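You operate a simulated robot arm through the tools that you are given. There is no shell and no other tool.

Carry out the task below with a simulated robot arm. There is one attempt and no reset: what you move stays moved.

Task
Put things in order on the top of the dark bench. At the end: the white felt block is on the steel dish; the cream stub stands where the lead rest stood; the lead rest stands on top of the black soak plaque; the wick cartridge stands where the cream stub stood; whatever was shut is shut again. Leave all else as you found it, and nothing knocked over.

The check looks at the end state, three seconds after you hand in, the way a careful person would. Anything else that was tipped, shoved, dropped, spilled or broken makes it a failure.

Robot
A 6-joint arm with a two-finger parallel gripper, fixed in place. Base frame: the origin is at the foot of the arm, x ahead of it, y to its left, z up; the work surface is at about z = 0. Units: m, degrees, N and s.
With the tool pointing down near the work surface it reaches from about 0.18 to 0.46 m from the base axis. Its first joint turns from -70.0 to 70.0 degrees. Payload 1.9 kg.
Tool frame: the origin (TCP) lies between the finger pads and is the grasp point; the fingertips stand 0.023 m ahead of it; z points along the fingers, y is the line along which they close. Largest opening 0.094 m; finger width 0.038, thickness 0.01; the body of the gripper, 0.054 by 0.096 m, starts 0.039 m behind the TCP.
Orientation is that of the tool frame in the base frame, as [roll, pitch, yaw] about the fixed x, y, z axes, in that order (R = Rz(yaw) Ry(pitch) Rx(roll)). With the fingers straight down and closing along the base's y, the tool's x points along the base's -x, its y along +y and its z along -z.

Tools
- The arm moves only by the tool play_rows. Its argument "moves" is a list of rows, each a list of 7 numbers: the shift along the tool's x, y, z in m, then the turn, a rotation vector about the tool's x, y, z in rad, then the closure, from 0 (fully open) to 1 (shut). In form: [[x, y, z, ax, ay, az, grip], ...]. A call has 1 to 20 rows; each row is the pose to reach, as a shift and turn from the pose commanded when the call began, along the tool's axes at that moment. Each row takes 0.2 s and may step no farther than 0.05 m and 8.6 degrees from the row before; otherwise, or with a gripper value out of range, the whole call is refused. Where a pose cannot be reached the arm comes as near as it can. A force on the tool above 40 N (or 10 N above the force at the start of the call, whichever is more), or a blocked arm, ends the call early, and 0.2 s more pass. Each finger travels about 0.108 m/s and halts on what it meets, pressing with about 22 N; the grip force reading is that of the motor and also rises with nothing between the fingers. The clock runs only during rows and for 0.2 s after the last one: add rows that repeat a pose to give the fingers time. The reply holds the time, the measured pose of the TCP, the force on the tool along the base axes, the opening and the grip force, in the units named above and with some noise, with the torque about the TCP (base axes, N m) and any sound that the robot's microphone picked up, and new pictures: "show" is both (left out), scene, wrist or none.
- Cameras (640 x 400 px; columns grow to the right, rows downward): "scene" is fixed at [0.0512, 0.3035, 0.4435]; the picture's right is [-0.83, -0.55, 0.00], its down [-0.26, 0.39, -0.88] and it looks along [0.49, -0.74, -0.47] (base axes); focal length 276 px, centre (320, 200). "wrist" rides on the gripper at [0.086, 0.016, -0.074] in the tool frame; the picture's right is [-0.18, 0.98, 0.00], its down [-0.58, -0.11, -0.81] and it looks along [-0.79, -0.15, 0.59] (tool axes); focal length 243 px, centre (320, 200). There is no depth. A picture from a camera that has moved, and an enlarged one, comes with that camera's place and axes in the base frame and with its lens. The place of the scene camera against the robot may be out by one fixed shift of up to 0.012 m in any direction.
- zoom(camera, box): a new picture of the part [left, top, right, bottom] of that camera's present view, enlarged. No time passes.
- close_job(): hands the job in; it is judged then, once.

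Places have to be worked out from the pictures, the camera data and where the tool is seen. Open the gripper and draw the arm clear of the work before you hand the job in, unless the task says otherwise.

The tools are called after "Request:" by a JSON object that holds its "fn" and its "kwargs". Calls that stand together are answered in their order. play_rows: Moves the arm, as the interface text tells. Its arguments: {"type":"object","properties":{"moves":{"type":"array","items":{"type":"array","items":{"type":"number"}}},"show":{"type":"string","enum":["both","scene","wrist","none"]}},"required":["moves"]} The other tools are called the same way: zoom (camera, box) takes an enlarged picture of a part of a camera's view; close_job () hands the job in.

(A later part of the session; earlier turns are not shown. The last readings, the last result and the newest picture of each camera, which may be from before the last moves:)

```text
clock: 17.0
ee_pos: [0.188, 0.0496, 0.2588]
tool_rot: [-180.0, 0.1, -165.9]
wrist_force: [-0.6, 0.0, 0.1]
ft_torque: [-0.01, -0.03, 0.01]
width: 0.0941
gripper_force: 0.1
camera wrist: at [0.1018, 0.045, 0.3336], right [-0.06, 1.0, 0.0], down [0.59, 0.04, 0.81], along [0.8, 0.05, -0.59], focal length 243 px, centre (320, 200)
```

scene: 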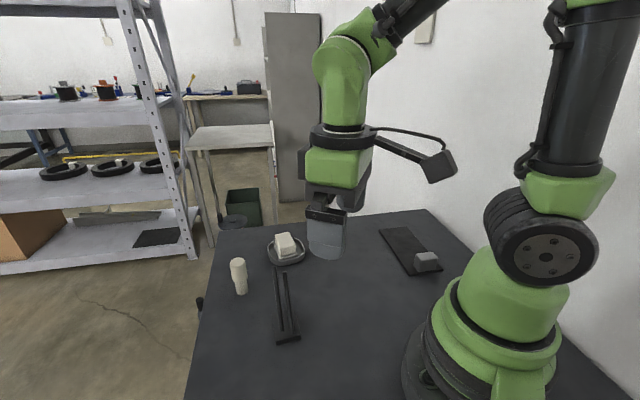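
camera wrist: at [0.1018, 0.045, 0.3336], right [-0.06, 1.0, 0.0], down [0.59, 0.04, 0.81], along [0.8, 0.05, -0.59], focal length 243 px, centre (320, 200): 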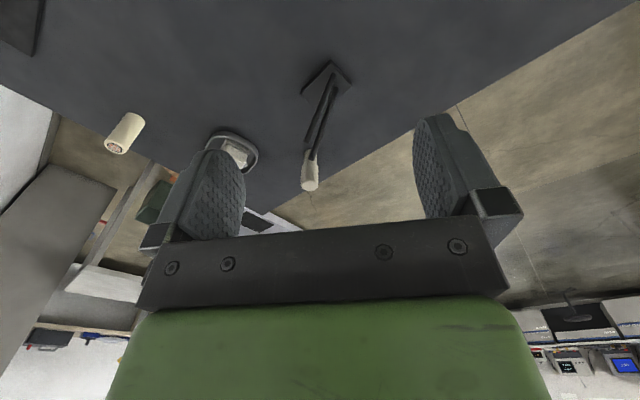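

Request:
{"fn": "zoom", "kwargs": {"camera": "wrist", "box": [285, 50, 365, 200]}}

Request:
{"fn": "zoom", "kwargs": {"camera": "wrist", "box": [295, 55, 360, 110]}}

Request:
{"fn": "zoom", "kwargs": {"camera": "wrist", "box": [285, 110, 345, 195]}}

Request:
{"fn": "zoom", "kwargs": {"camera": "scene", "box": [255, 255, 315, 350]}}

```text
2.67 times, centred on (325, 125) of wrist
camera zoom: at [0.1018, 0.045, 0.3336], right [-0.06, 1.0, 0.0], down [0.59, 0.04, 0.81], along [0.8, 0.05, -0.59], focal length 647 px, centre (307, 400)
```

zoom: 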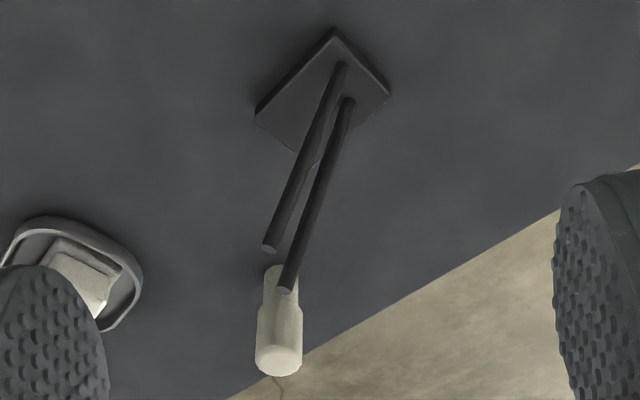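

```text
7.27 times, centred on (328, 82) of wrist
camera zoom: at [0.1018, 0.045, 0.3336], right [-0.06, 1.0, 0.0], down [0.59, 0.04, 0.81], along [0.8, 0.05, -0.59], focal length 1764 px, centre (266, 1054)
```

zoom: 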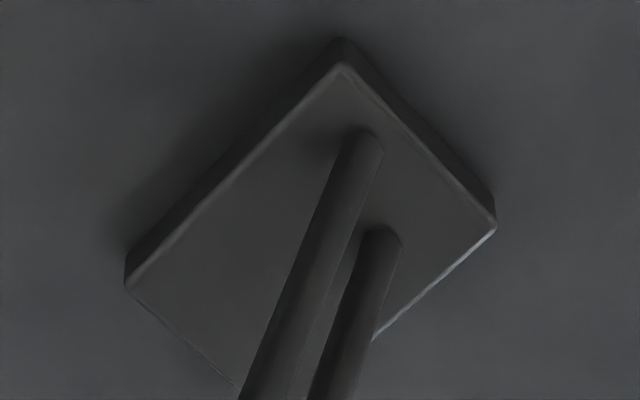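

```text
4.71 times, centred on (315, 152) of wrist
camera zoom: at [0.1018, 0.045, 0.3336], right [-0.06, 1.0, 0.0], down [0.59, 0.04, 0.81], along [0.8, 0.05, -0.59], focal length 1142 px, centre (344, 424)
```

zoom: 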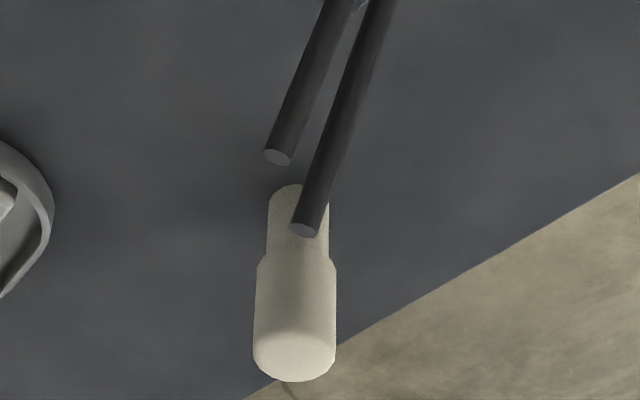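

```text
4.21 times, centred on (285, 302) of scene
camera zoom: at [0.0512, 0.3035, 0.4435], right [-0.83, -0.55, 0.0], down [-0.26, 0.39, -0.88], along [0.49, -0.74, -0.47], focal length 1162 px, centre (467, -232)
```

zoom: 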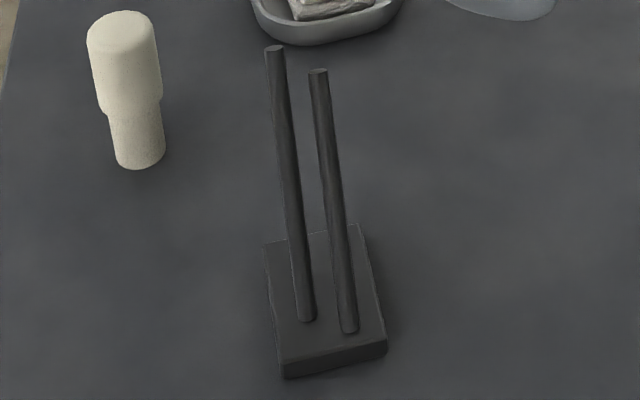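

From two views the stand comes out as a 0.058×0.043×0.011 base centred near (0.284, 0.065), with two parallel rods leaning ~27° from vertical, tops near (0.302, 0.040, 0.102) and (0.318, 0.047, 0.112). I'll clamp both rods at once with the pads flat on the plane holding them, so I tilt the tool along the rods and line up well above their tops to check.

Request:
{"fn": "play_rows", "kwargs": {"moves": [[-0.0238, -0.0119, 0.0109, -0.0658, 0.0442, -0.0196, 0], [-0.0476, -0.0239, 0.0218, -0.1317, 0.0883, -0.0392, 0], [-0.0715, -0.0358, 0.0328, -0.1975, 0.1325, -0.0589, 0], [-0.0953, -0.0477, 0.0437, -0.2633, 0.1766, -0.0785, 0], [-0.1191, -0.0597, 0.0546, -0.3292, 0.2208, -0.0981, 0], [-0.1429, -0.0716, 0.0655, -0.395, 0.2649, -0.1177, 0], [-0.1429, -0.0716, 0.0655, -0.395, 0.2649, -0.1177, 0], [-0.1429, -0.0716, 0.0655, -0.395, 0.2649, -0.1177, 0]]}}

```text
clock: 18.8
ee_pos: [0.3463, 0.0147, 0.194]
tool_rot: [156.1, -13.5, -156.2]
wrist_force: [0.7, 0.1, -0.1]
ft_torque: [0.0, -0.03, -0.01]
width: 0.0941
gripper_force: 0.1
camera wrist: at [0.2918, -0.0258, 0.286], right [-0.11, 0.93, 0.35], down [0.84, -0.1, 0.54], along [0.54, 0.35, -0.77], focal length 243 px, centre (320, 200)
```

scene: 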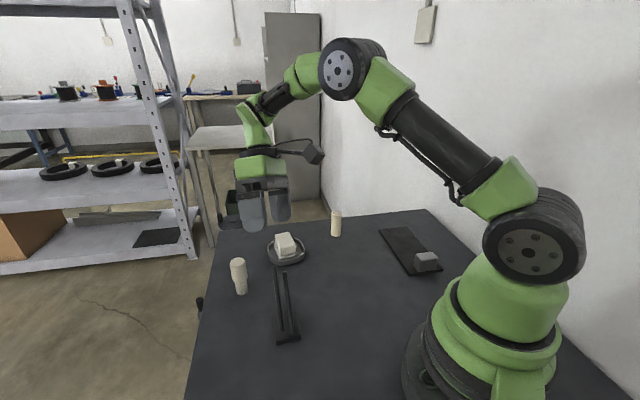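
wrist: 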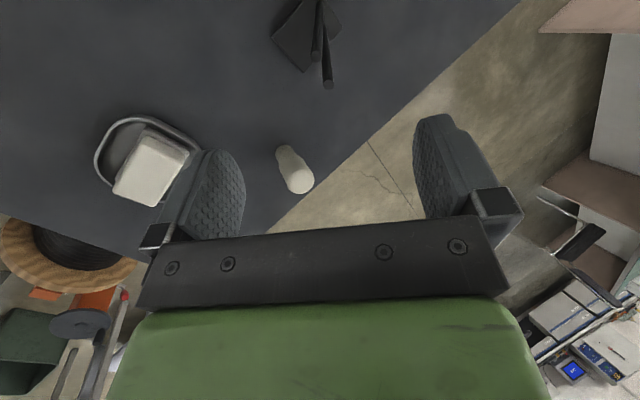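

Request:
{"fn": "zoom", "kwargs": {"camera": "wrist", "box": [260, 0, 380, 100]}}

Request:
{"fn": "zoom", "kwargs": {"camera": "wrist", "box": [260, 130, 330, 200]}}

```text
4.00 times, centred on (320, 50) of wrist
camera zoom: at [0.2918, -0.0258, 0.286], right [-0.11, 0.93, 0.35], down [0.84, -0.1, 0.54], along [0.54, 0.35, -0.77], focal length 970 px, centre (320, 800)
```

zoom: 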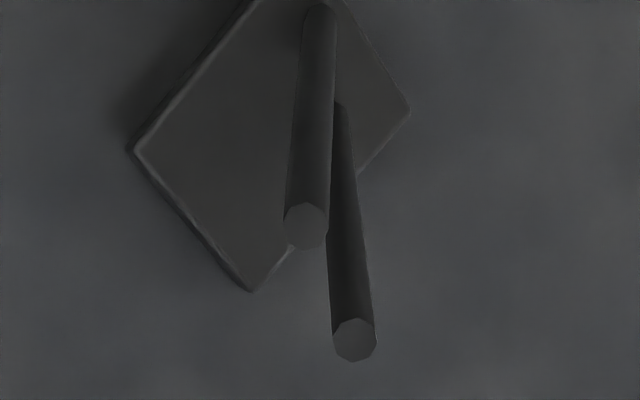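

```text
5.71 times, centred on (295, 165) of wrist
camera zoom: at [0.2918, -0.0258, 0.286], right [-0.11, 0.93, 0.35], down [0.84, -0.1, 0.54], along [0.54, 0.35, -0.77], focal length 1386 px, centre (463, 400)
```

zoom: 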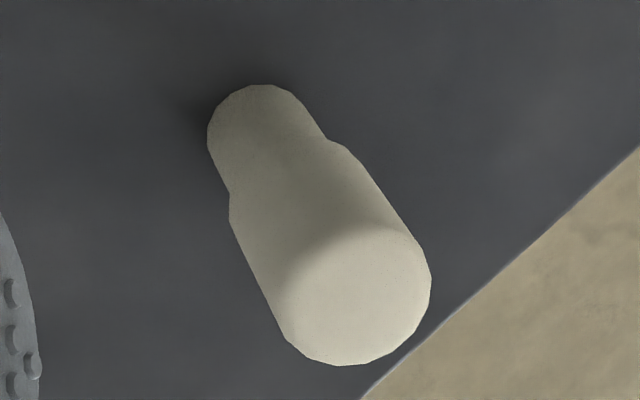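

With this third view I can triangulate the rods well: tops at (0.2989, 0.0397, 0.1047) and (0.3149, 0.0473, 0.1148), slightly skewed to each other. The best clamping plane near the tops needs about 16° more turn about the tool axis, so I turn, then come down to a pre-grasp 7 cm back along the rods and look again.

Request:
{"fn": "play_rows", "kwargs": {"moves": [[0, 0, 0, 0.0098, -0.0118, -0.143, 0], [0, 0, 0, 0.0195, -0.0235, -0.286, 0], [0.0028, 0.0017, 0.0252, 0.0195, -0.0235, -0.286, 0], [0.0057, 0.0034, 0.0504, 0.0195, -0.0235, -0.286, 0], [0.0057, 0.0034, 0.0504, 0.0195, -0.0235, -0.286, 0]]}}

```text
clock: 20.0
ee_pos: [0.3228, 0.0294, 0.1519]
tool_rot: [154.8, -5.2, -141.6]
wrist_force: [0.3, 1.1, -0.2]
ft_torque: [-0.01, 0.01, 0.02]
width: 0.0941
gripper_force: 0.2
camera wrist: at [0.2708, -0.0322, 0.2331], right [-0.38, 0.84, 0.4], down [0.78, 0.05, 0.63], along [0.5, 0.55, -0.67], focal length 243 px, centre (320, 200)
```

scene: 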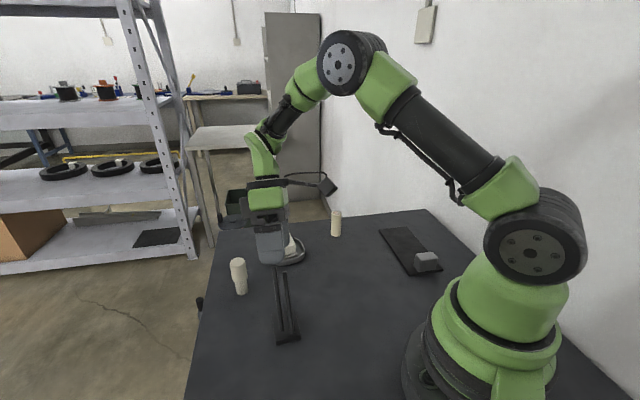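
wrist: 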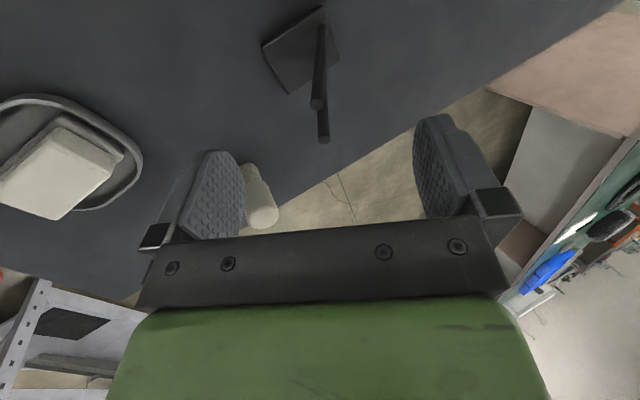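

The rods now nearly overlap edge-on near column 320. I zoom to check the alignment.

Request:
{"fn": "zoom", "kwargs": {"camera": "wrist", "box": [250, 0, 400, 150]}}

Request:
{"fn": "zoom", "kwargs": {"camera": "wrist", "box": [290, 80, 350, 150]}}

Request:
{"fn": "zoom", "kwargs": {"camera": "scene", "box": [220, 170, 340, 350]}}

```text
2.67 times, centred on (325, 75) of wrist
camera zoom: at [0.2708, -0.0322, 0.2331], right [-0.38, 0.84, 0.4], down [0.78, 0.05, 0.63], along [0.5, 0.55, -0.67], focal length 647 px, centre (307, 533)
```

zoom: 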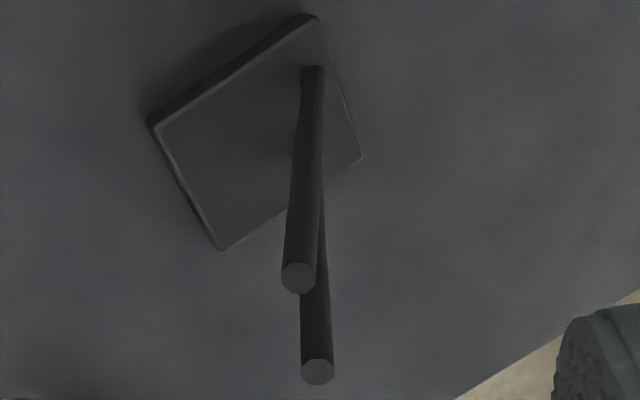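

```text
5.71 times, centred on (320, 115) of wrist
camera zoom: at [0.2708, -0.0322, 0.2331], right [-0.38, 0.84, 0.4], down [0.78, 0.05, 0.63], along [0.5, 0.55, -0.67], focal length 1386 px, centre (320, 686)
```

zoom: 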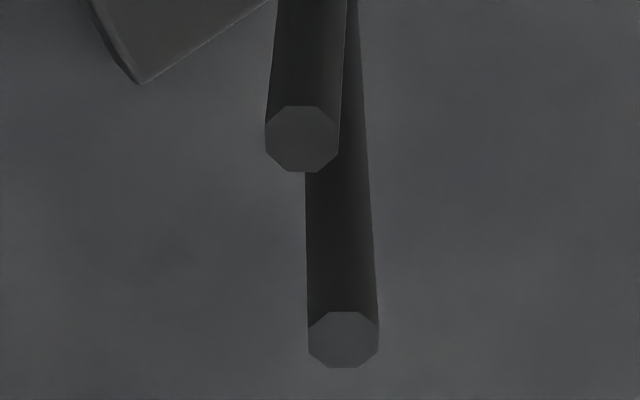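

```text
2.22 times, centred on (280, 260) of scene
camera zoom: at [0.0512, 0.3035, 0.4435], right [-0.83, -0.55, 0.0], down [-0.26, 0.39, -0.88], along [0.49, -0.74, -0.47], focal length 613 px, centre (409, 67)
```

zoom: 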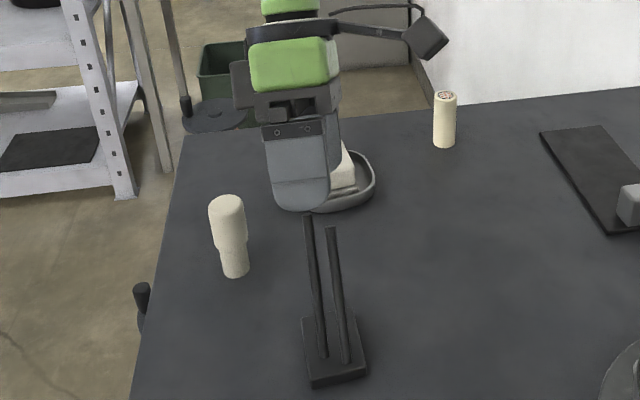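

In the tool frame the rod tops lie at x ≈ ±8 mm, y ≈ 0 ±1 mm, exactly where the pads need them. I slide down 7 cm along the rods with fingers open, then narrow the gap part-way to verify.

Request:
{"fn": "play_rows", "kwargs": {"moves": [[0, 0.0003, 0.02, 0, 0, 0, 0], [0, 0.0003, 0.04, 0, 0, 0, 0], [0, 0.0003, 0.06, 0, 0, 0, 0], [0, 0.0003, 0.07, 0, 0, 0, 0], [0, 0.0003, 0.07, 0, 0, 0, 0.4], [0, 0.0003, 0.07, 0, 0, 0, 0.65], [0, 0.0003, 0.07, 0, 0, 0, 0.65]]}}

```text
clock: 21.6
ee_pos: [0.2997, 0.0488, 0.0896]
tool_rot: [154.9, -5.3, -141.7]
wrist_force: [-0.3, 0.1, 0.7]
ft_torque: [-0.04, 0.03, 0.0]
width: 0.0326
gripper_force: 0.0
camera wrist: at [0.248, -0.0126, 0.1704], right [-0.38, 0.84, 0.4], down [0.78, 0.05, 0.63], along [0.5, 0.55, -0.67], focal length 243 px, centre (320, 200)
```

scene: 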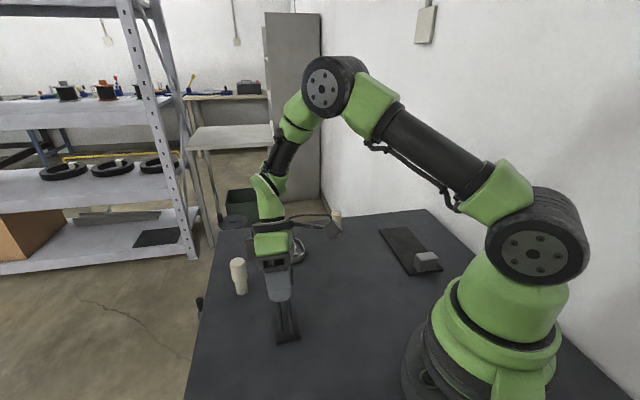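
wrist: 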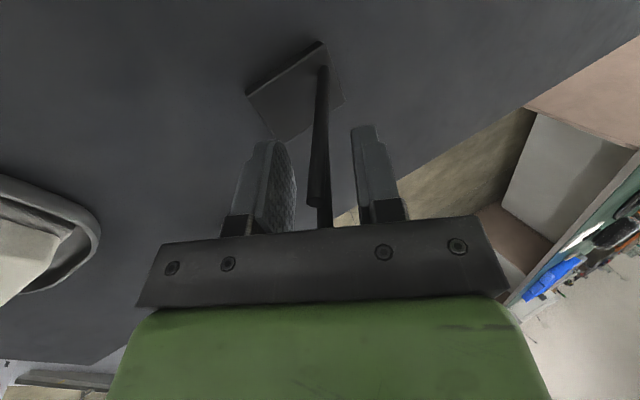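

Request:
{"fn": "zoom", "kwargs": {"camera": "wrist", "box": [230, 40, 410, 240]}}

Request:
{"fn": "zoom", "kwargs": {"camera": "scene", "box": [225, 230, 325, 350]}}

```text
2.00 times, centred on (320, 140) of wrist
camera zoom: at [0.248, -0.0126, 0.1704], right [-0.38, 0.84, 0.4], down [0.78, 0.05, 0.63], along [0.5, 0.55, -0.67], focal length 485 px, centre (320, 320)
```

zoom: 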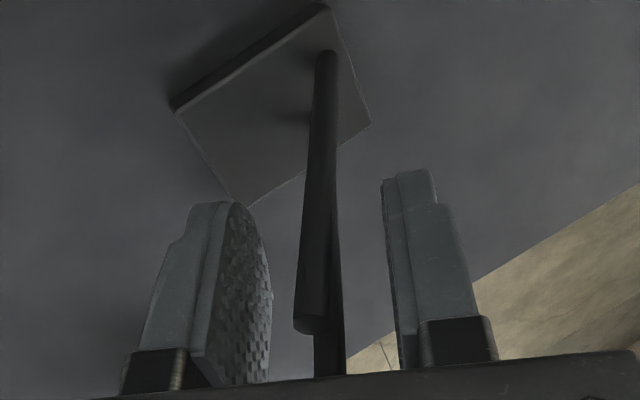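

```text
3.33 times, centred on (275, 290) of scene
camera zoom: at [0.0512, 0.3035, 0.4435], right [-0.83, -0.55, 0.0], down [-0.26, 0.39, -0.88], along [0.49, -0.74, -0.47], focal length 920 px, centre (470, -100)
```

zoom: 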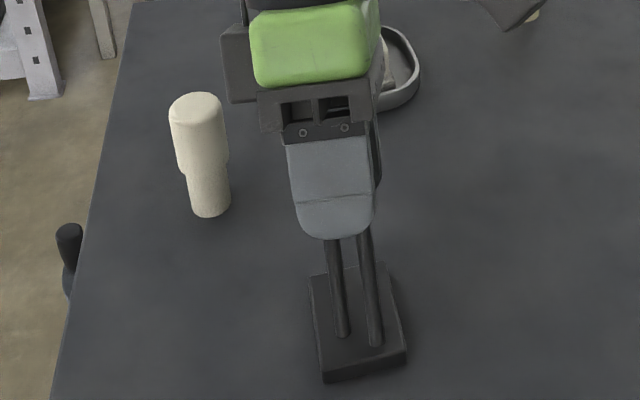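

Both rods stand midway between the pads. I close on them and check the width and forces before lifting.

Request:
{"fn": "play_rows", "kwargs": {"moves": [[0, 0, 0, 0, 0, 0, 0.8], [0, 0, 0, 0, 0, 0, 0.9], [0, 0, 0, 0, 0, 0, 1], [0, 0, 0, 0, 0, 0, 1]]}}

```text
clock: 22.6
ee_pos: [0.2989, 0.0496, 0.0899]
tool_rot: [154.8, -5.3, -141.7]
wrist_force: [-2.0, 1.3, 4.3]
ft_torque: [0.44, 0.38, -0.01]
width: 0.009
gripper_force: 22.0
camera wrist: at [0.248, -0.0125, 0.1706], right [-0.38, 0.84, 0.4], down [0.78, 0.05, 0.63], along [0.5, 0.55, -0.67], focal length 243 px, centre (320, 200)
```

scene: 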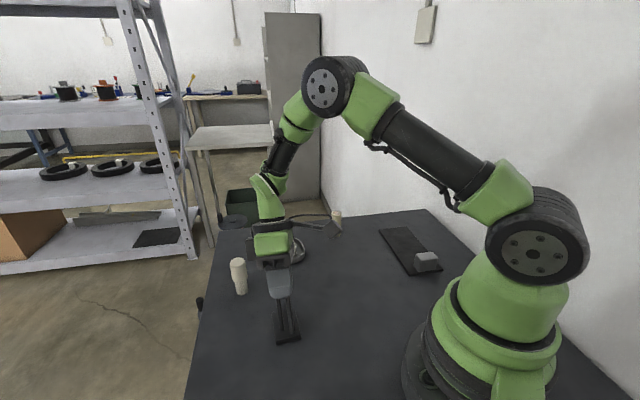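
wrist: 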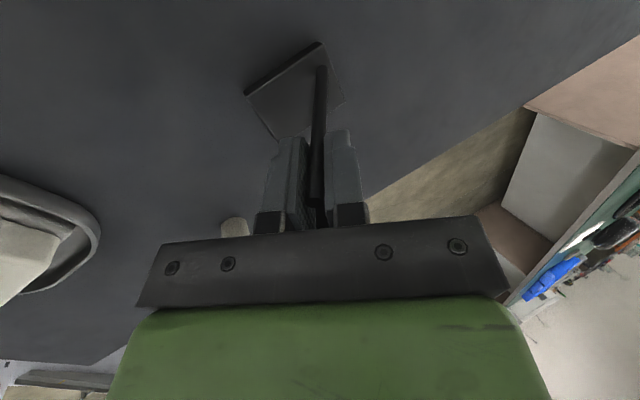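

The grip holds both rods (gap 9 mm) with only a slight preload against the bench. I lift straight up 2 cm and check the weight and tilt.

Request:
{"fn": "play_rows", "kwargs": {"moves": [[0.0003, 0.0013, -0.0027, 0, 0, 0, 1], [0.0009, 0.0043, -0.009, 0, 0, 0, 1], [0.0018, 0.0085, -0.018, 0, 0, 0, 1], [0.0018, 0.0085, -0.018, 0, 0, 0, 1]]}}

```text
clock: 23.6
ee_pos: [0.2974, 0.0502, 0.1094]
tool_rot: [154.8, -5.3, -141.7]
wrist_force: [0.6, -0.2, -3.6]
ft_torque: [-0.06, -0.05, 0.0]
width: 0.0091
gripper_force: 22.2
camera wrist: at [0.2471, -0.0121, 0.1909], right [-0.38, 0.84, 0.4], down [0.78, 0.05, 0.63], along [0.5, 0.55, -0.67], focal length 243 px, centre (320, 200)
```

scene: 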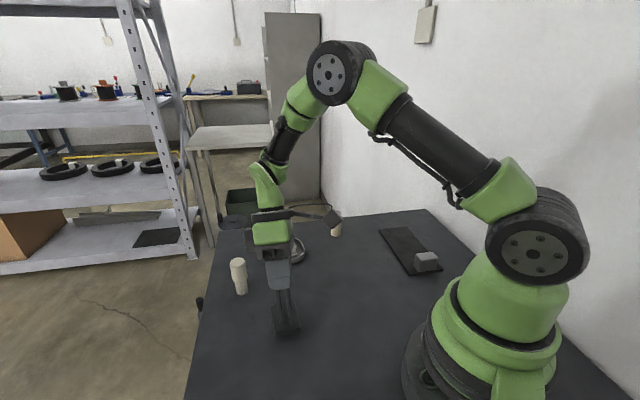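
wrist: 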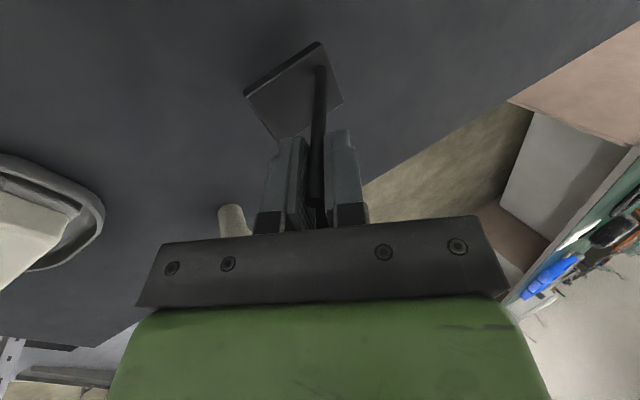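

The stand hangs securely (3.6 N) with little torque. I zoom to compare its base in the wrist view with the one before closing, to see whether it tilted in the grip.

Request:
{"fn": "zoom", "kwargs": {"camera": "wrist", "box": [230, 40, 410, 240]}}

Request:
{"fn": "zoom", "kwargs": {"camera": "scene", "box": [225, 230, 325, 350]}}

```text
2.00 times, centred on (320, 140) of wrist
camera zoom: at [0.2471, -0.0121, 0.1909], right [-0.38, 0.84, 0.4], down [0.78, 0.05, 0.63], along [0.5, 0.55, -0.67], focal length 485 px, centre (320, 320)
```

zoom: 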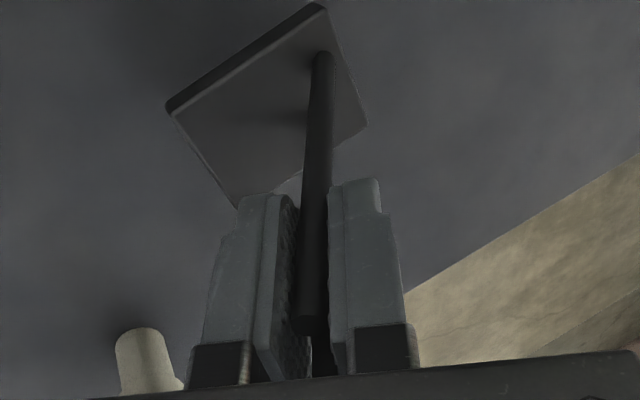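

```text
3.33 times, centred on (275, 290) of scene
camera zoom: at [0.0513, 0.3035, 0.4435], right [-0.83, -0.55, 0.0], down [-0.26, 0.39, -0.88], along [0.49, -0.74, -0.47], focal length 920 px, centre (470, -100)
```

zoom: 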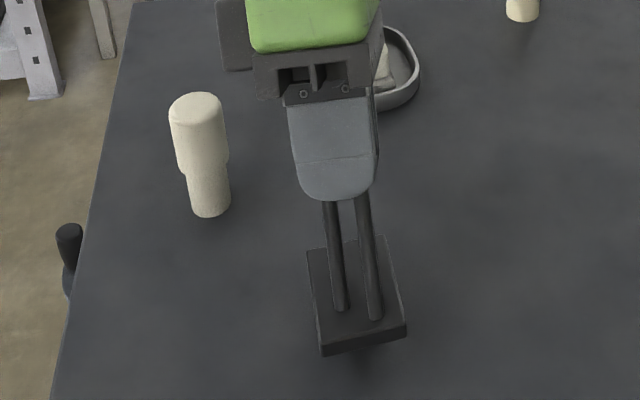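

The base shifted only 2–3 mm in the grip, so it is tilted by at most a degree or two. The plaque (from the wrist view) runs along -45.6°, 0.082 wide, with its free part centred near (0.186, -0.289); I lift to clear everything and carry the stand halfway there, keeping the orientation.

Request:
{"fn": "play_rows", "kwargs": {"moves": [[0.0028, 0.0128, -0.027, 0, 0, 0, 1], [0.0055, 0.0255, -0.054, 0, 0, 0, 1], [0.0301, 0.0081, -0.0597, 0, 0, 0, 1], [0.0546, -0.0093, -0.0654, 0, 0, 0, 1], [0.0792, -0.0267, -0.0711, 0, 0, 0, 1], [0.1038, -0.0441, -0.0768, 0, 0, 0, 1], [0.1283, -0.0615, -0.0825, 0, 0, 0, 1], [0.1529, -0.0789, -0.0883, 0, 0, 0, 1], [0.1529, -0.0789, -0.0883, 0, 0, 0, 1]]}}

```text
clock: 25.6
ee_pos: [0.2502, -0.1272, 0.17]
tool_rot: [154.8, -5.3, -141.8]
wrist_force: [-0.2, 0.3, -3.9]
ft_torque: [-0.03, -0.07, -0.01]
width: 0.009
gripper_force: 22.5
camera wrist: at [0.1993, -0.1897, 0.2506], right [-0.38, 0.84, 0.4], down [0.78, 0.05, 0.63], along [0.5, 0.55, -0.67], focal length 243 px, centre (320, 200)
```

scene: 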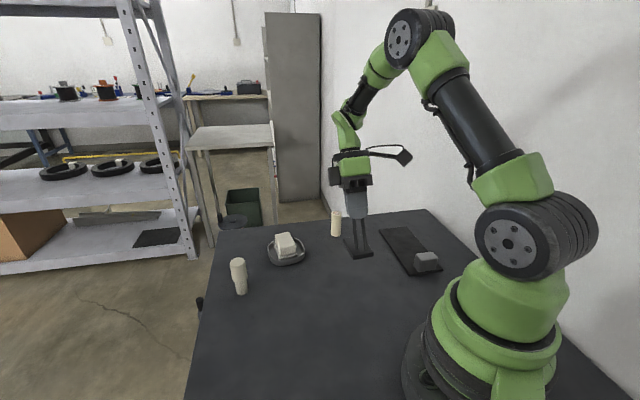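
wrist: 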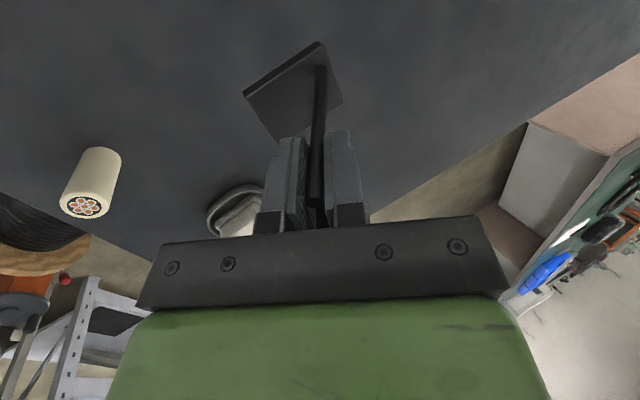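

Half-way and steady. I continue to above the target spot on the plaque.

Request:
{"fn": "play_rows", "kwargs": {"moves": [[0.0246, -0.0173, -0.0057, 0, 0, 0, 1], [0.0492, -0.0346, -0.0113, 0, 0, 0, 1], [0.0738, -0.052, -0.017, 0, 0, 0, 1], [0.0984, -0.0693, -0.0227, 0, 0, 0, 1], [0.123, -0.0866, -0.0283, 0, 0, 0, 1], [0.1476, -0.1039, -0.034, 0, 0, 0, 1], [0.1476, -0.1039, -0.034, 0, 0, 0, 1], [0.1476, -0.1039, -0.034, 0, 0, 0, 1]]}}

```text
clock: 27.4
ee_pos: [0.2008, -0.3039, 0.1683]
tool_rot: [154.8, -5.3, -141.8]
wrist_force: [-0.3, 0.2, -3.0]
ft_torque: [-0.04, -0.07, 0.0]
width: 0.0088
gripper_force: 21.5
camera wrist: at [0.1494, -0.3656, 0.2508], right [-0.38, 0.84, 0.4], down [0.78, 0.05, 0.63], along [0.5, 0.55, -0.67], focal length 243 px, centre (320, 200)
```

scene: 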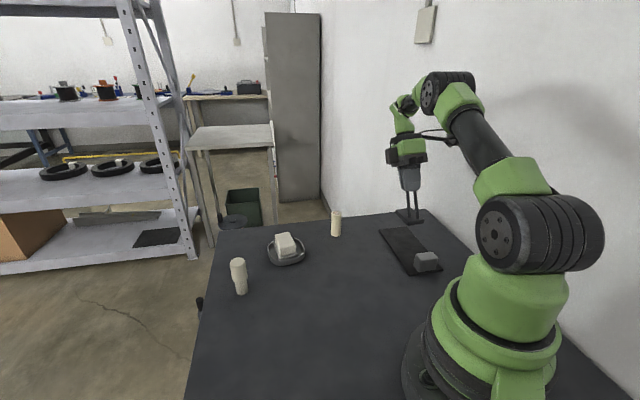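
wrist: 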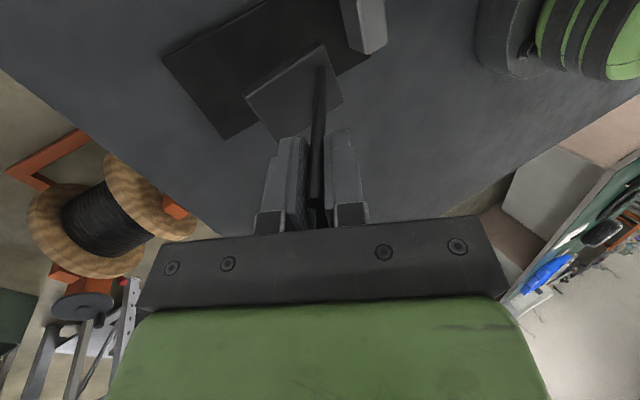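

Reached as commanded. The wrist view shows the stand's base over the plaque and the grey block; I zoom to work out where it would come down.

Request:
{"fn": "zoom", "kwargs": {"camera": "wrist", "box": [150, 0, 410, 160]}}

Request:
{"fn": "zoom", "kwargs": {"camera": "scene", "box": [370, 160, 450, 285]}}

```text
2.46 times, centred on (280, 80) of wrist
camera zoom: at [0.1494, -0.3656, 0.2508], right [-0.38, 0.84, 0.4], down [0.78, 0.05, 0.63], along [0.5, 0.55, -0.67], focal length 597 px, centre (418, 495)
```

zoom: 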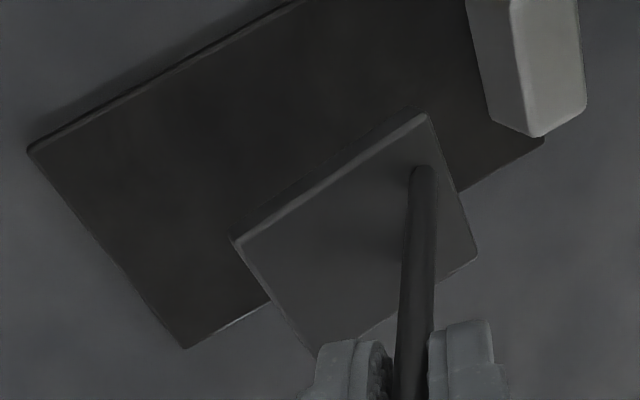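

```text
3.20 times, centred on (410, 222) of scene
camera zoom: at [0.0513, 0.3035, 0.4435], right [-0.83, -0.55, 0.0], down [-0.26, 0.39, -0.88], along [0.49, -0.74, -0.47], focal length 883 px, centre (32, 128)
```

zoom: 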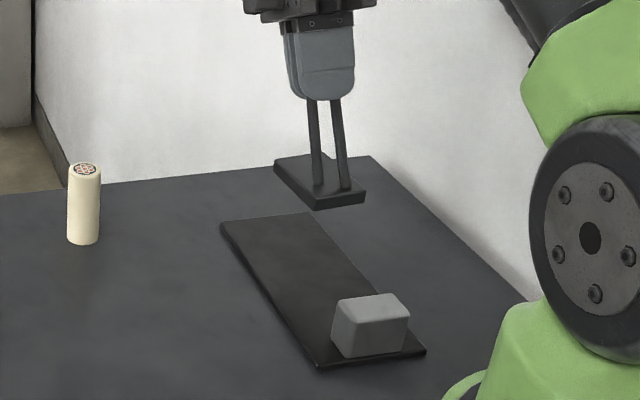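

Triangulated: the plaque's free strip is centred as planned, and the hanging base's centre is at (0.185, -0.2895), well inside it (≥17 mm side margin, ~50 mm from the grey block). I lower to about 1.4 cm above the bench.

Request:
{"fn": "play_rows", "kwargs": {"moves": [[-0.0018, -0.0085, 0.018, 0, 0, 0, 1], [-0.0037, -0.017, 0.036, 0, 0, 0, 1], [-0.0051, -0.0234, 0.0495, 0, 0, 0, 1], [-0.0061, -0.0281, 0.0594, 0, 0, 0, 1], [-0.0061, -0.0281, 0.0594, 0, 0, 0, 1], [-0.0061, -0.0281, 0.0594, 0, 0, 0, 1]]}}

```text
clock: 28.8
ee_pos: [0.2017, -0.3038, 0.1037]
tool_rot: [154.8, -5.3, -141.7]
wrist_force: [0.2, 0.3, -3.4]
ft_torque: [-0.03, -0.04, 0.01]
width: 0.009
gripper_force: 21.8
camera wrist: at [0.1504, -0.3658, 0.1852], right [-0.38, 0.84, 0.4], down [0.78, 0.05, 0.63], along [0.5, 0.55, -0.67], focal length 243 px, centre (320, 200)
```

scene: 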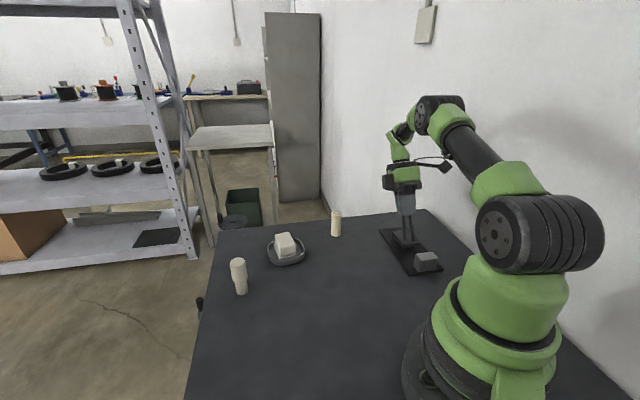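
wrist: 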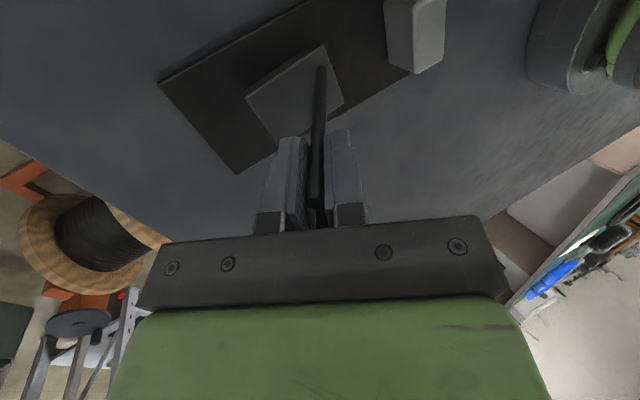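

Request:
{"fn": "zoom", "kwargs": {"camera": "wrist", "box": [150, 0, 450, 190]}}

Request:
{"fn": "zoom", "kwargs": {"camera": "scene", "box": [370, 210, 450, 285]}}

```text
2.11 times, centred on (300, 95) of wrist
camera zoom: at [0.1504, -0.3658, 0.1852], right [-0.38, 0.84, 0.4], down [0.78, 0.05, 0.63], along [0.5, 0.55, -0.67], focal length 511 px, centre (362, 421)
```

zoom: 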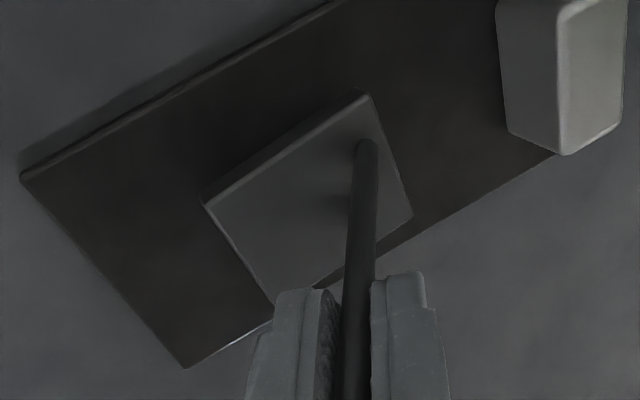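

```text
5.33 times, centred on (410, 248) of scene
camera zoom: at [0.0513, 0.3035, 0.4435], right [-0.83, -0.55, 0.0], down [-0.26, 0.39, -0.88], along [0.49, -0.74, -0.47], focal length 1472 px, centre (-160, -53)
```

zoom: 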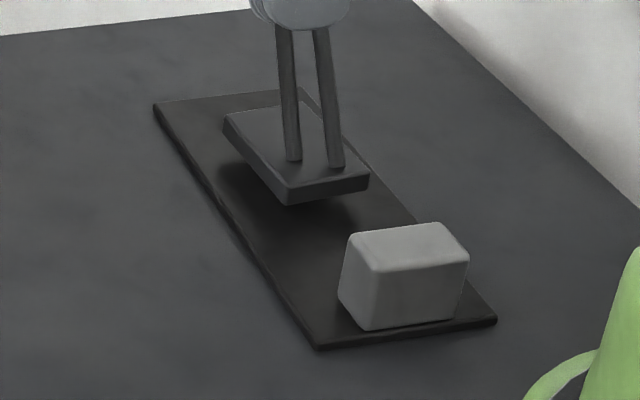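

The base hovers squarely over the free part of the plaque with about 8 mm to go. I lower in small steps and read the force.

Request:
{"fn": "play_rows", "kwargs": {"moves": [[-0.0002, -0.0013, 0.0027, 0, 0, 0, 1], [-0.0005, -0.0021, 0.0045, 0, 0, 0, 1], [-0.0005, -0.0021, 0.0045, 0, 0, 0, 1]], "show": "none"}}

Request:
{"fn": "play_rows", "kwargs": {"moves": [[-0.0001, -0.0004, 0.0009, 0, 0, 0, 1], [-0.0001, -0.0004, 0.0009, 0, 0, 0, 1]], "show": "none"}}

Request:
{"fn": "play_rows", "kwargs": {"moves": [[-0.0001, -0.0004, 0.0009, 0, 0, 0, 1], [-0.0001, -0.0004, 0.0009, 0, 0, 0, 1]], "show": "none"}}

```text
clock: 29.6
ee_pos: [0.2019, -0.3052, 0.0993]
tool_rot: [154.8, -5.3, -141.6]
wrist_force: [-0.1, -0.4, -3.2]
ft_torque: [-0.05, -0.04, 0.04]
width: 0.0089
gripper_force: 21.7
```

```text
clock: 30.2
ee_pos: [0.2008, -0.3053, 0.0976]
tool_rot: [154.8, -5.3, -141.7]
wrist_force: [-0.3, -0.7, -3.3]
ft_torque: [-0.01, -0.01, 0.0]
width: 0.0088
gripper_force: 21.9
```

```text
clock: 30.8
ee_pos: [0.2015, -0.3051, 0.0965]
tool_rot: [154.8, -5.4, -141.7]
wrist_force: [-0.3, 0.0, -3.2]
ft_torque: [-0.04, -0.05, -0.01]
width: 0.0091
gripper_force: 22.0
```

Still carrying the full 3.2 N, so no contact yet. I continue by 1 mm steps.

Request:
{"fn": "play_rows", "kwargs": {"moves": [[-0.0001, -0.0004, 0.0009, 0, 0, 0, 1], [-0.0001, -0.0004, 0.0009, 0, 0, 0, 1]], "show": "none"}}

Request:
{"fn": "play_rows", "kwargs": {"moves": [[-0.0001, -0.0004, 0.0009, 0, 0, 0, 1], [-0.0001, -0.0004, 0.0009, 0, 0, 0, 1]]}}

```text
clock: 31.4
ee_pos: [0.2009, -0.3055, 0.0969]
tool_rot: [154.7, -5.3, -141.7]
wrist_force: [-1.0, -0.9, -3.3]
ft_torque: [-0.01, -0.07, 0.0]
width: 0.0091
gripper_force: 22.1
```

```text
clock: 32.0
ee_pos: [0.2028, -0.3057, 0.096]
tool_rot: [154.9, -5.2, -141.7]
wrist_force: [1.2, -0.9, 4.3]
ft_torque: [0.21, 0.17, 0.0]
width: 0.009
gripper_force: 22.0
camera wrist: at [0.1502, -0.3665, 0.1767], right [-0.38, 0.84, 0.4], down [0.78, 0.05, 0.63], along [0.5, 0.55, -0.67], focal length 243 px, centre (320, 200)
```

scene: 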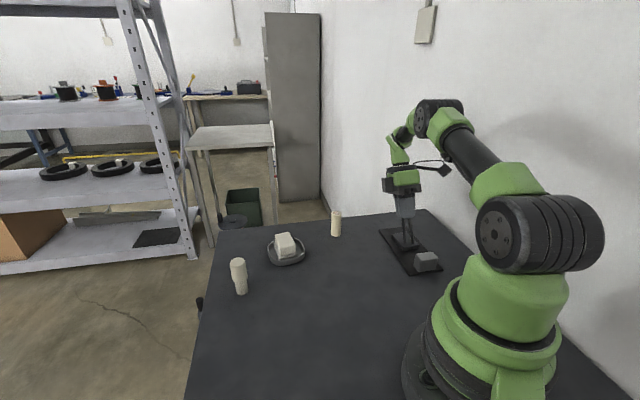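
wrist: 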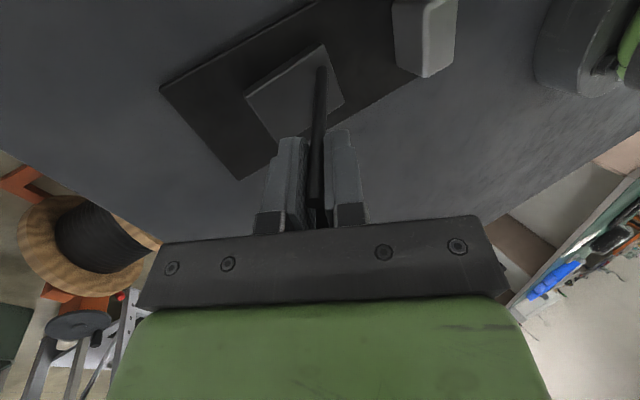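

Contact: the force swung from -3.3 N to +4.3 N, the same small preload I saw before lifting. I open the pads gradually and let the stand settle.

Request:
{"fn": "play_rows", "kwargs": {"moves": [[0, 0, 0, 0, 0, 0, 0.85], [0, 0, 0, 0, 0, 0, 0.75], [0, 0, 0, 0, 0, 0, 0.65], [0, 0, 0, 0, 0, 0, 0.65]]}}

```text
clock: 33.0
ee_pos: [0.2006, -0.3042, 0.0951]
tool_rot: [154.8, -5.3, -141.7]
wrist_force: [-0.2, 0.1, 0.2]
ft_torque: [0.05, 0.01, -0.01]
width: 0.0329
gripper_force: 0.0
camera wrist: at [0.1501, -0.3665, 0.1764], right [-0.38, 0.84, 0.4], down [0.78, 0.05, 0.63], along [0.5, 0.55, -0.67], focal length 243 px, centre (320, 200)
```

scene: 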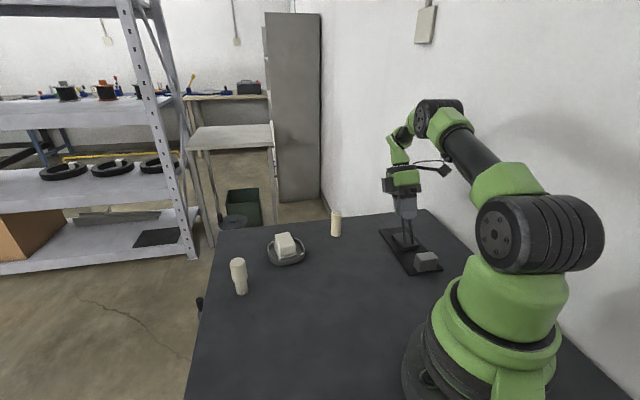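
wrist: 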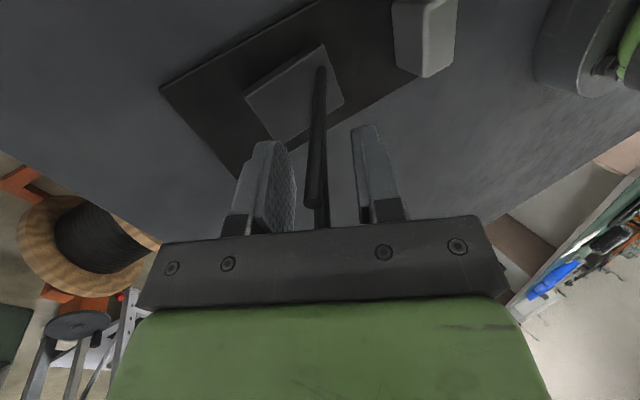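

Released cleanly with zero force. I open fully and back off along the rods, then upward, checking that the pose is followed.

Request:
{"fn": "play_rows", "kwargs": {"moves": [[0, 0, 0, 0, 0, 0, 0.3], [0, 0, 0, 0, 0, 0, 0], [0, 0, -0.015, 0, 0, 0, 0], [0, 0, -0.03, 0, 0, 0, 0], [0.0018, 0.0085, -0.048, 0, 0, 0, 0], [0.0037, 0.017, -0.066, 0, 0, 0, 0], [0.0037, 0.017, -0.066, 0, 0, 0, 0]]}}

```text
clock: 34.6
ee_pos: [0.2117, -0.3128, 0.163]
tool_rot: [154.8, -5.4, -141.7]
wrist_force: [-0.1, 0.2, -0.2]
ft_torque: [0.02, -0.01, 0.04]
width: 0.0941
gripper_force: 0.0
camera wrist: at [0.1597, -0.3745, 0.244], right [-0.38, 0.84, 0.4], down [0.78, 0.05, 0.63], along [0.5, 0.55, -0.67], focal length 243 px, centre (320, 200)
```

scene: 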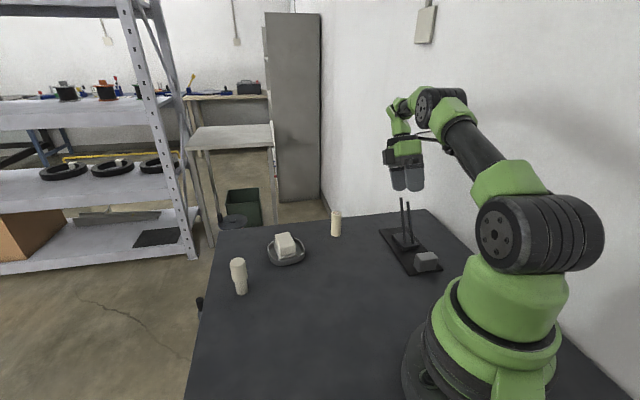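
wrist: 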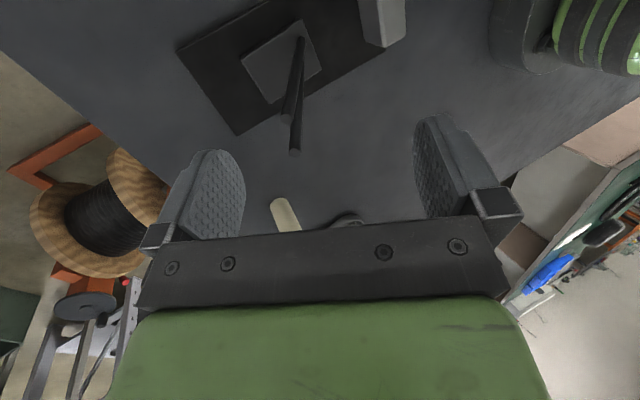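

The lead rest stands freely on the plaque and the gripper is clear of its rods. I rise a bit, turn the tool back to vertical and swing over toward the cream cable stub near (0.355, -0.234).

Request:
{"fn": "play_rows", "kwargs": {"moves": [[0.0028, 0.0128, -0.027, 0, 0, 0, 0], [-0.0126, 0.017, -0.0275, 0.0362, -0.0389, 0.133, 0], [-0.0279, 0.0213, -0.0279, 0.0724, -0.0778, 0.266, 0], [-0.0433, 0.0255, -0.0284, 0.1086, -0.1168, 0.399, 0], [-0.0586, 0.0297, -0.0289, 0.1448, -0.1557, 0.532, 0], [-0.074, 0.034, -0.0293, 0.1809, -0.1946, 0.665, 0], [-0.0894, 0.0382, -0.0298, 0.2171, -0.2335, 0.798, 0], [-0.1047, 0.0424, -0.0303, 0.2533, -0.2725, 0.931, 0], [-0.1201, 0.0466, -0.0307, 0.2895, -0.3114, 1.064, 0], [-0.1354, 0.0509, -0.0312, 0.3257, -0.3503, 1.197, 0], [-0.1354, 0.0509, -0.0312, 0.3257, -0.3503, 1.197, 0]]}}

```text
clock: 37.0
ee_pos: [0.3011, -0.2, 0.1989]
tool_rot: [-179.9, 0.0, 147.3]
wrist_force: [-0.4, -0.3, -1.0]
ft_torque: [0.01, -0.01, 0.01]
width: 0.0941
gripper_force: 0.0
camera wrist: at [0.2362, -0.1394, 0.2727], right [0.69, 0.73, 0.0], down [0.43, -0.4, 0.81], along [0.59, -0.55, -0.59], focal length 243 px, centre (320, 200)
```

scene: 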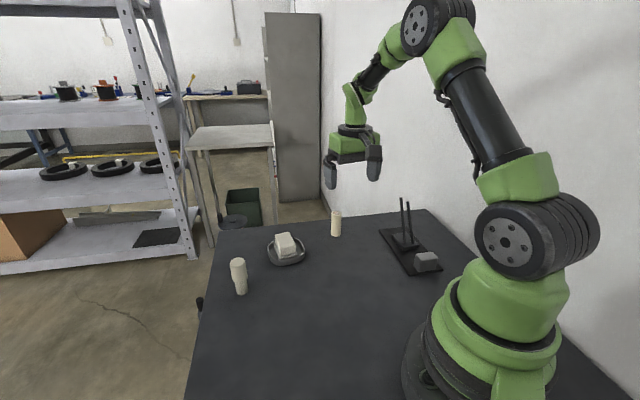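
wrist: 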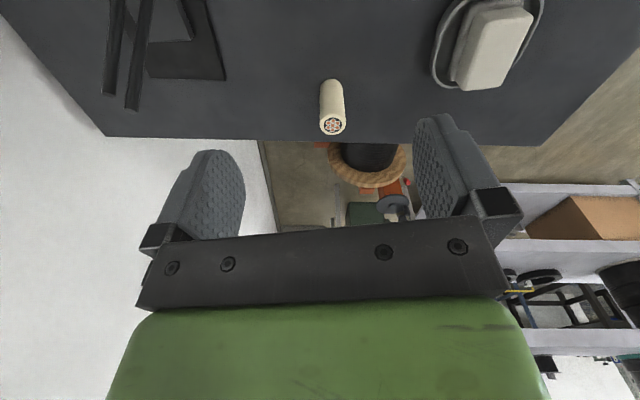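

The stub is in view just ahead of the tool; I zoom on it and on the lead rest to check both.

Request:
{"fn": "zoom", "kwargs": {"camera": "wrist", "box": [305, 70, 360, 145]}}

Request:
{"fn": "zoom", "kwargs": {"camera": "scene", "box": [370, 190, 450, 285]}}

Request:
{"fn": "zoom", "kwargs": {"camera": "scene", "box": [262, 225, 312, 275]}}

```text
5.33 times, centred on (332, 108) of wrist
camera zoom: at [0.2362, -0.1394, 0.2727], right [0.69, 0.73, 0.0], down [0.43, -0.4, 0.81], along [0.59, -0.55, -0.59], focal length 1294 px, centre (253, 693)
```

zoom: 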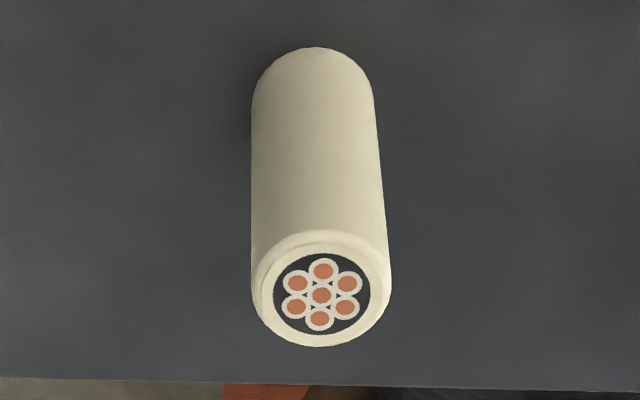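

```text
4.21 times, centred on (410, 238) of scene
camera zoom: at [0.0512, 0.3035, 0.4435], right [-0.83, -0.55, 0.0], down [-0.26, 0.39, -0.88], along [0.49, -0.74, -0.47], focal length 1162 px, centre (-59, 42)
```

zoom: 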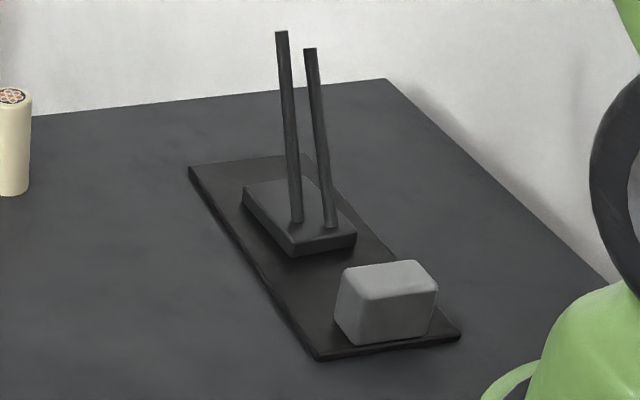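

```text
8.00 times, centred on (287, 250) of scene
camera zoom: at [0.0512, 0.3035, 0.4435], right [-0.83, -0.55, 0.0], down [-0.26, 0.39, -0.88], along [0.49, -0.74, -0.47], focal length 2208 px, centre (584, -200)
```

zoom: 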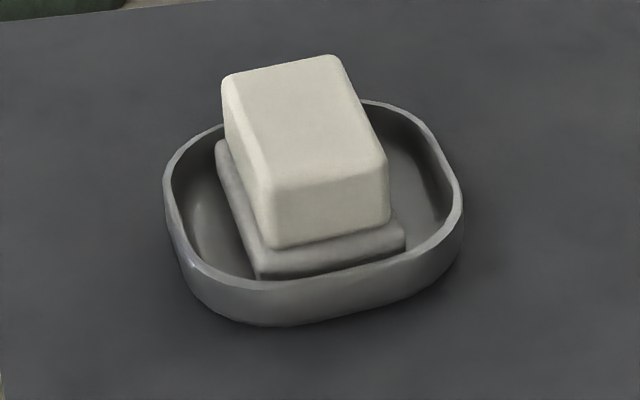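

The felt block sits well in the dish and the lead rest stands flat on the plaque with the grey block untouched. The stub's axis comes out at (0.3565, -0.234), diameter 27 mm, height 66 mm; I move above it and verify alignment.

Request:
{"fn": "play_rows", "kwargs": {"moves": [[-0.0166, 0.0003, 0.0172, 0, 0, 0, 0], [-0.0332, 0.0006, 0.0344, 0, 0, 0, 0], [-0.0497, 0.0008, 0.0515, 0, 0, 0, 0], [-0.0663, 0.0011, 0.0687, 0, 0, 0, 0], [-0.0663, 0.0011, 0.0687, 0, 0, 0, 0]], "show": "wrist"}}

```text
clock: 38.2
ee_pos: [0.3573, -0.2366, 0.1293]
tool_rot: [-179.9, 0.1, 147.3]
wrist_force: [0.6, 0.2, 0.2]
ft_torque: [-0.02, 0.02, 0.01]
width: 0.0939
gripper_force: 0.0
camera wrist: at [0.2933, -0.1745, 0.204], right [0.69, 0.73, 0.0], down [0.43, -0.4, 0.81], along [0.59, -0.55, -0.59], focal length 243 px, centre (320, 200)
```

wrist: 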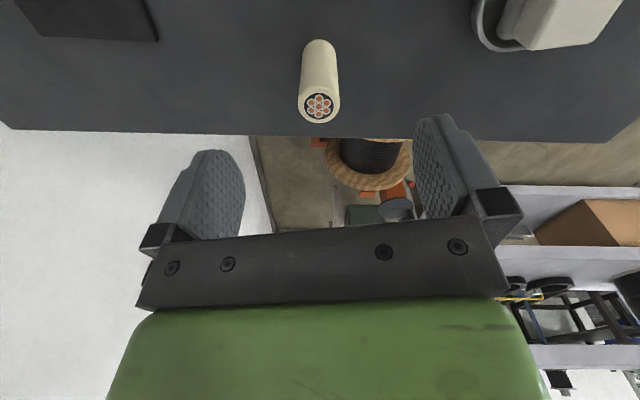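

The stub's top circle is at (319, 106), right where the tool axis meets that height, so I'm centred. I descend to z = 0.045, close, and lift slightly to weigh it.

Request:
{"fn": "play_rows", "kwargs": {"moves": [[0, 0, 0.03, 0, 0, 0, 0], [0, 0, 0.055, 0, 0, 0, 0], [0, 0, 0.075, 0, 0, 0, 0], [0, 0, 0.085, 0, 0, 0, 0], [0, 0, 0.085, 0, 0, 0, 0], [0, 0, 0.085, 0, 0, 0, 0.5], [0, 0, 0.085, 0, 0, 0, 0.8], [0, 0, 0.085, 0, 0, 0, 1], [0, 0, 0.085, 0, 0, 0, 1]]}}

```text
clock: 40.2
ee_pos: [0.3565, -0.2363, 0.0458]
tool_rot: [180.0, 0.1, 147.3]
wrist_force: [-0.4, -1.0, -0.1]
ft_torque: [0.02, -0.01, -0.03]
width: 0.0261
gripper_force: 22.0
camera wrist: at [0.293, -0.1746, 0.1189], right [0.69, 0.73, 0.0], down [0.43, -0.4, 0.81], along [0.59, -0.55, -0.59], focal length 243 px, centre (320, 200)
```

scene: 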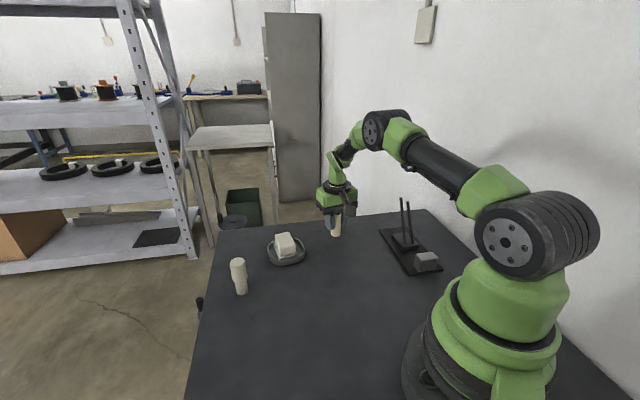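
wrist: 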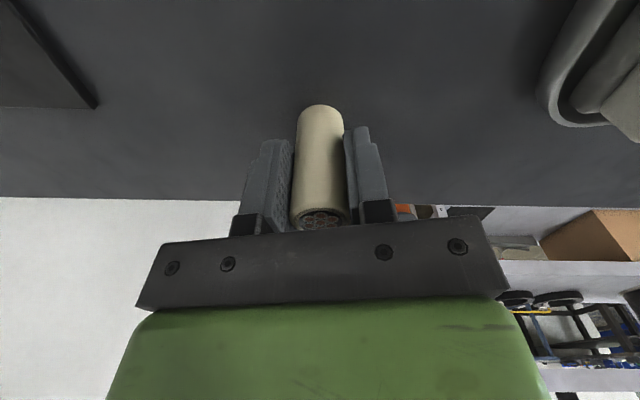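

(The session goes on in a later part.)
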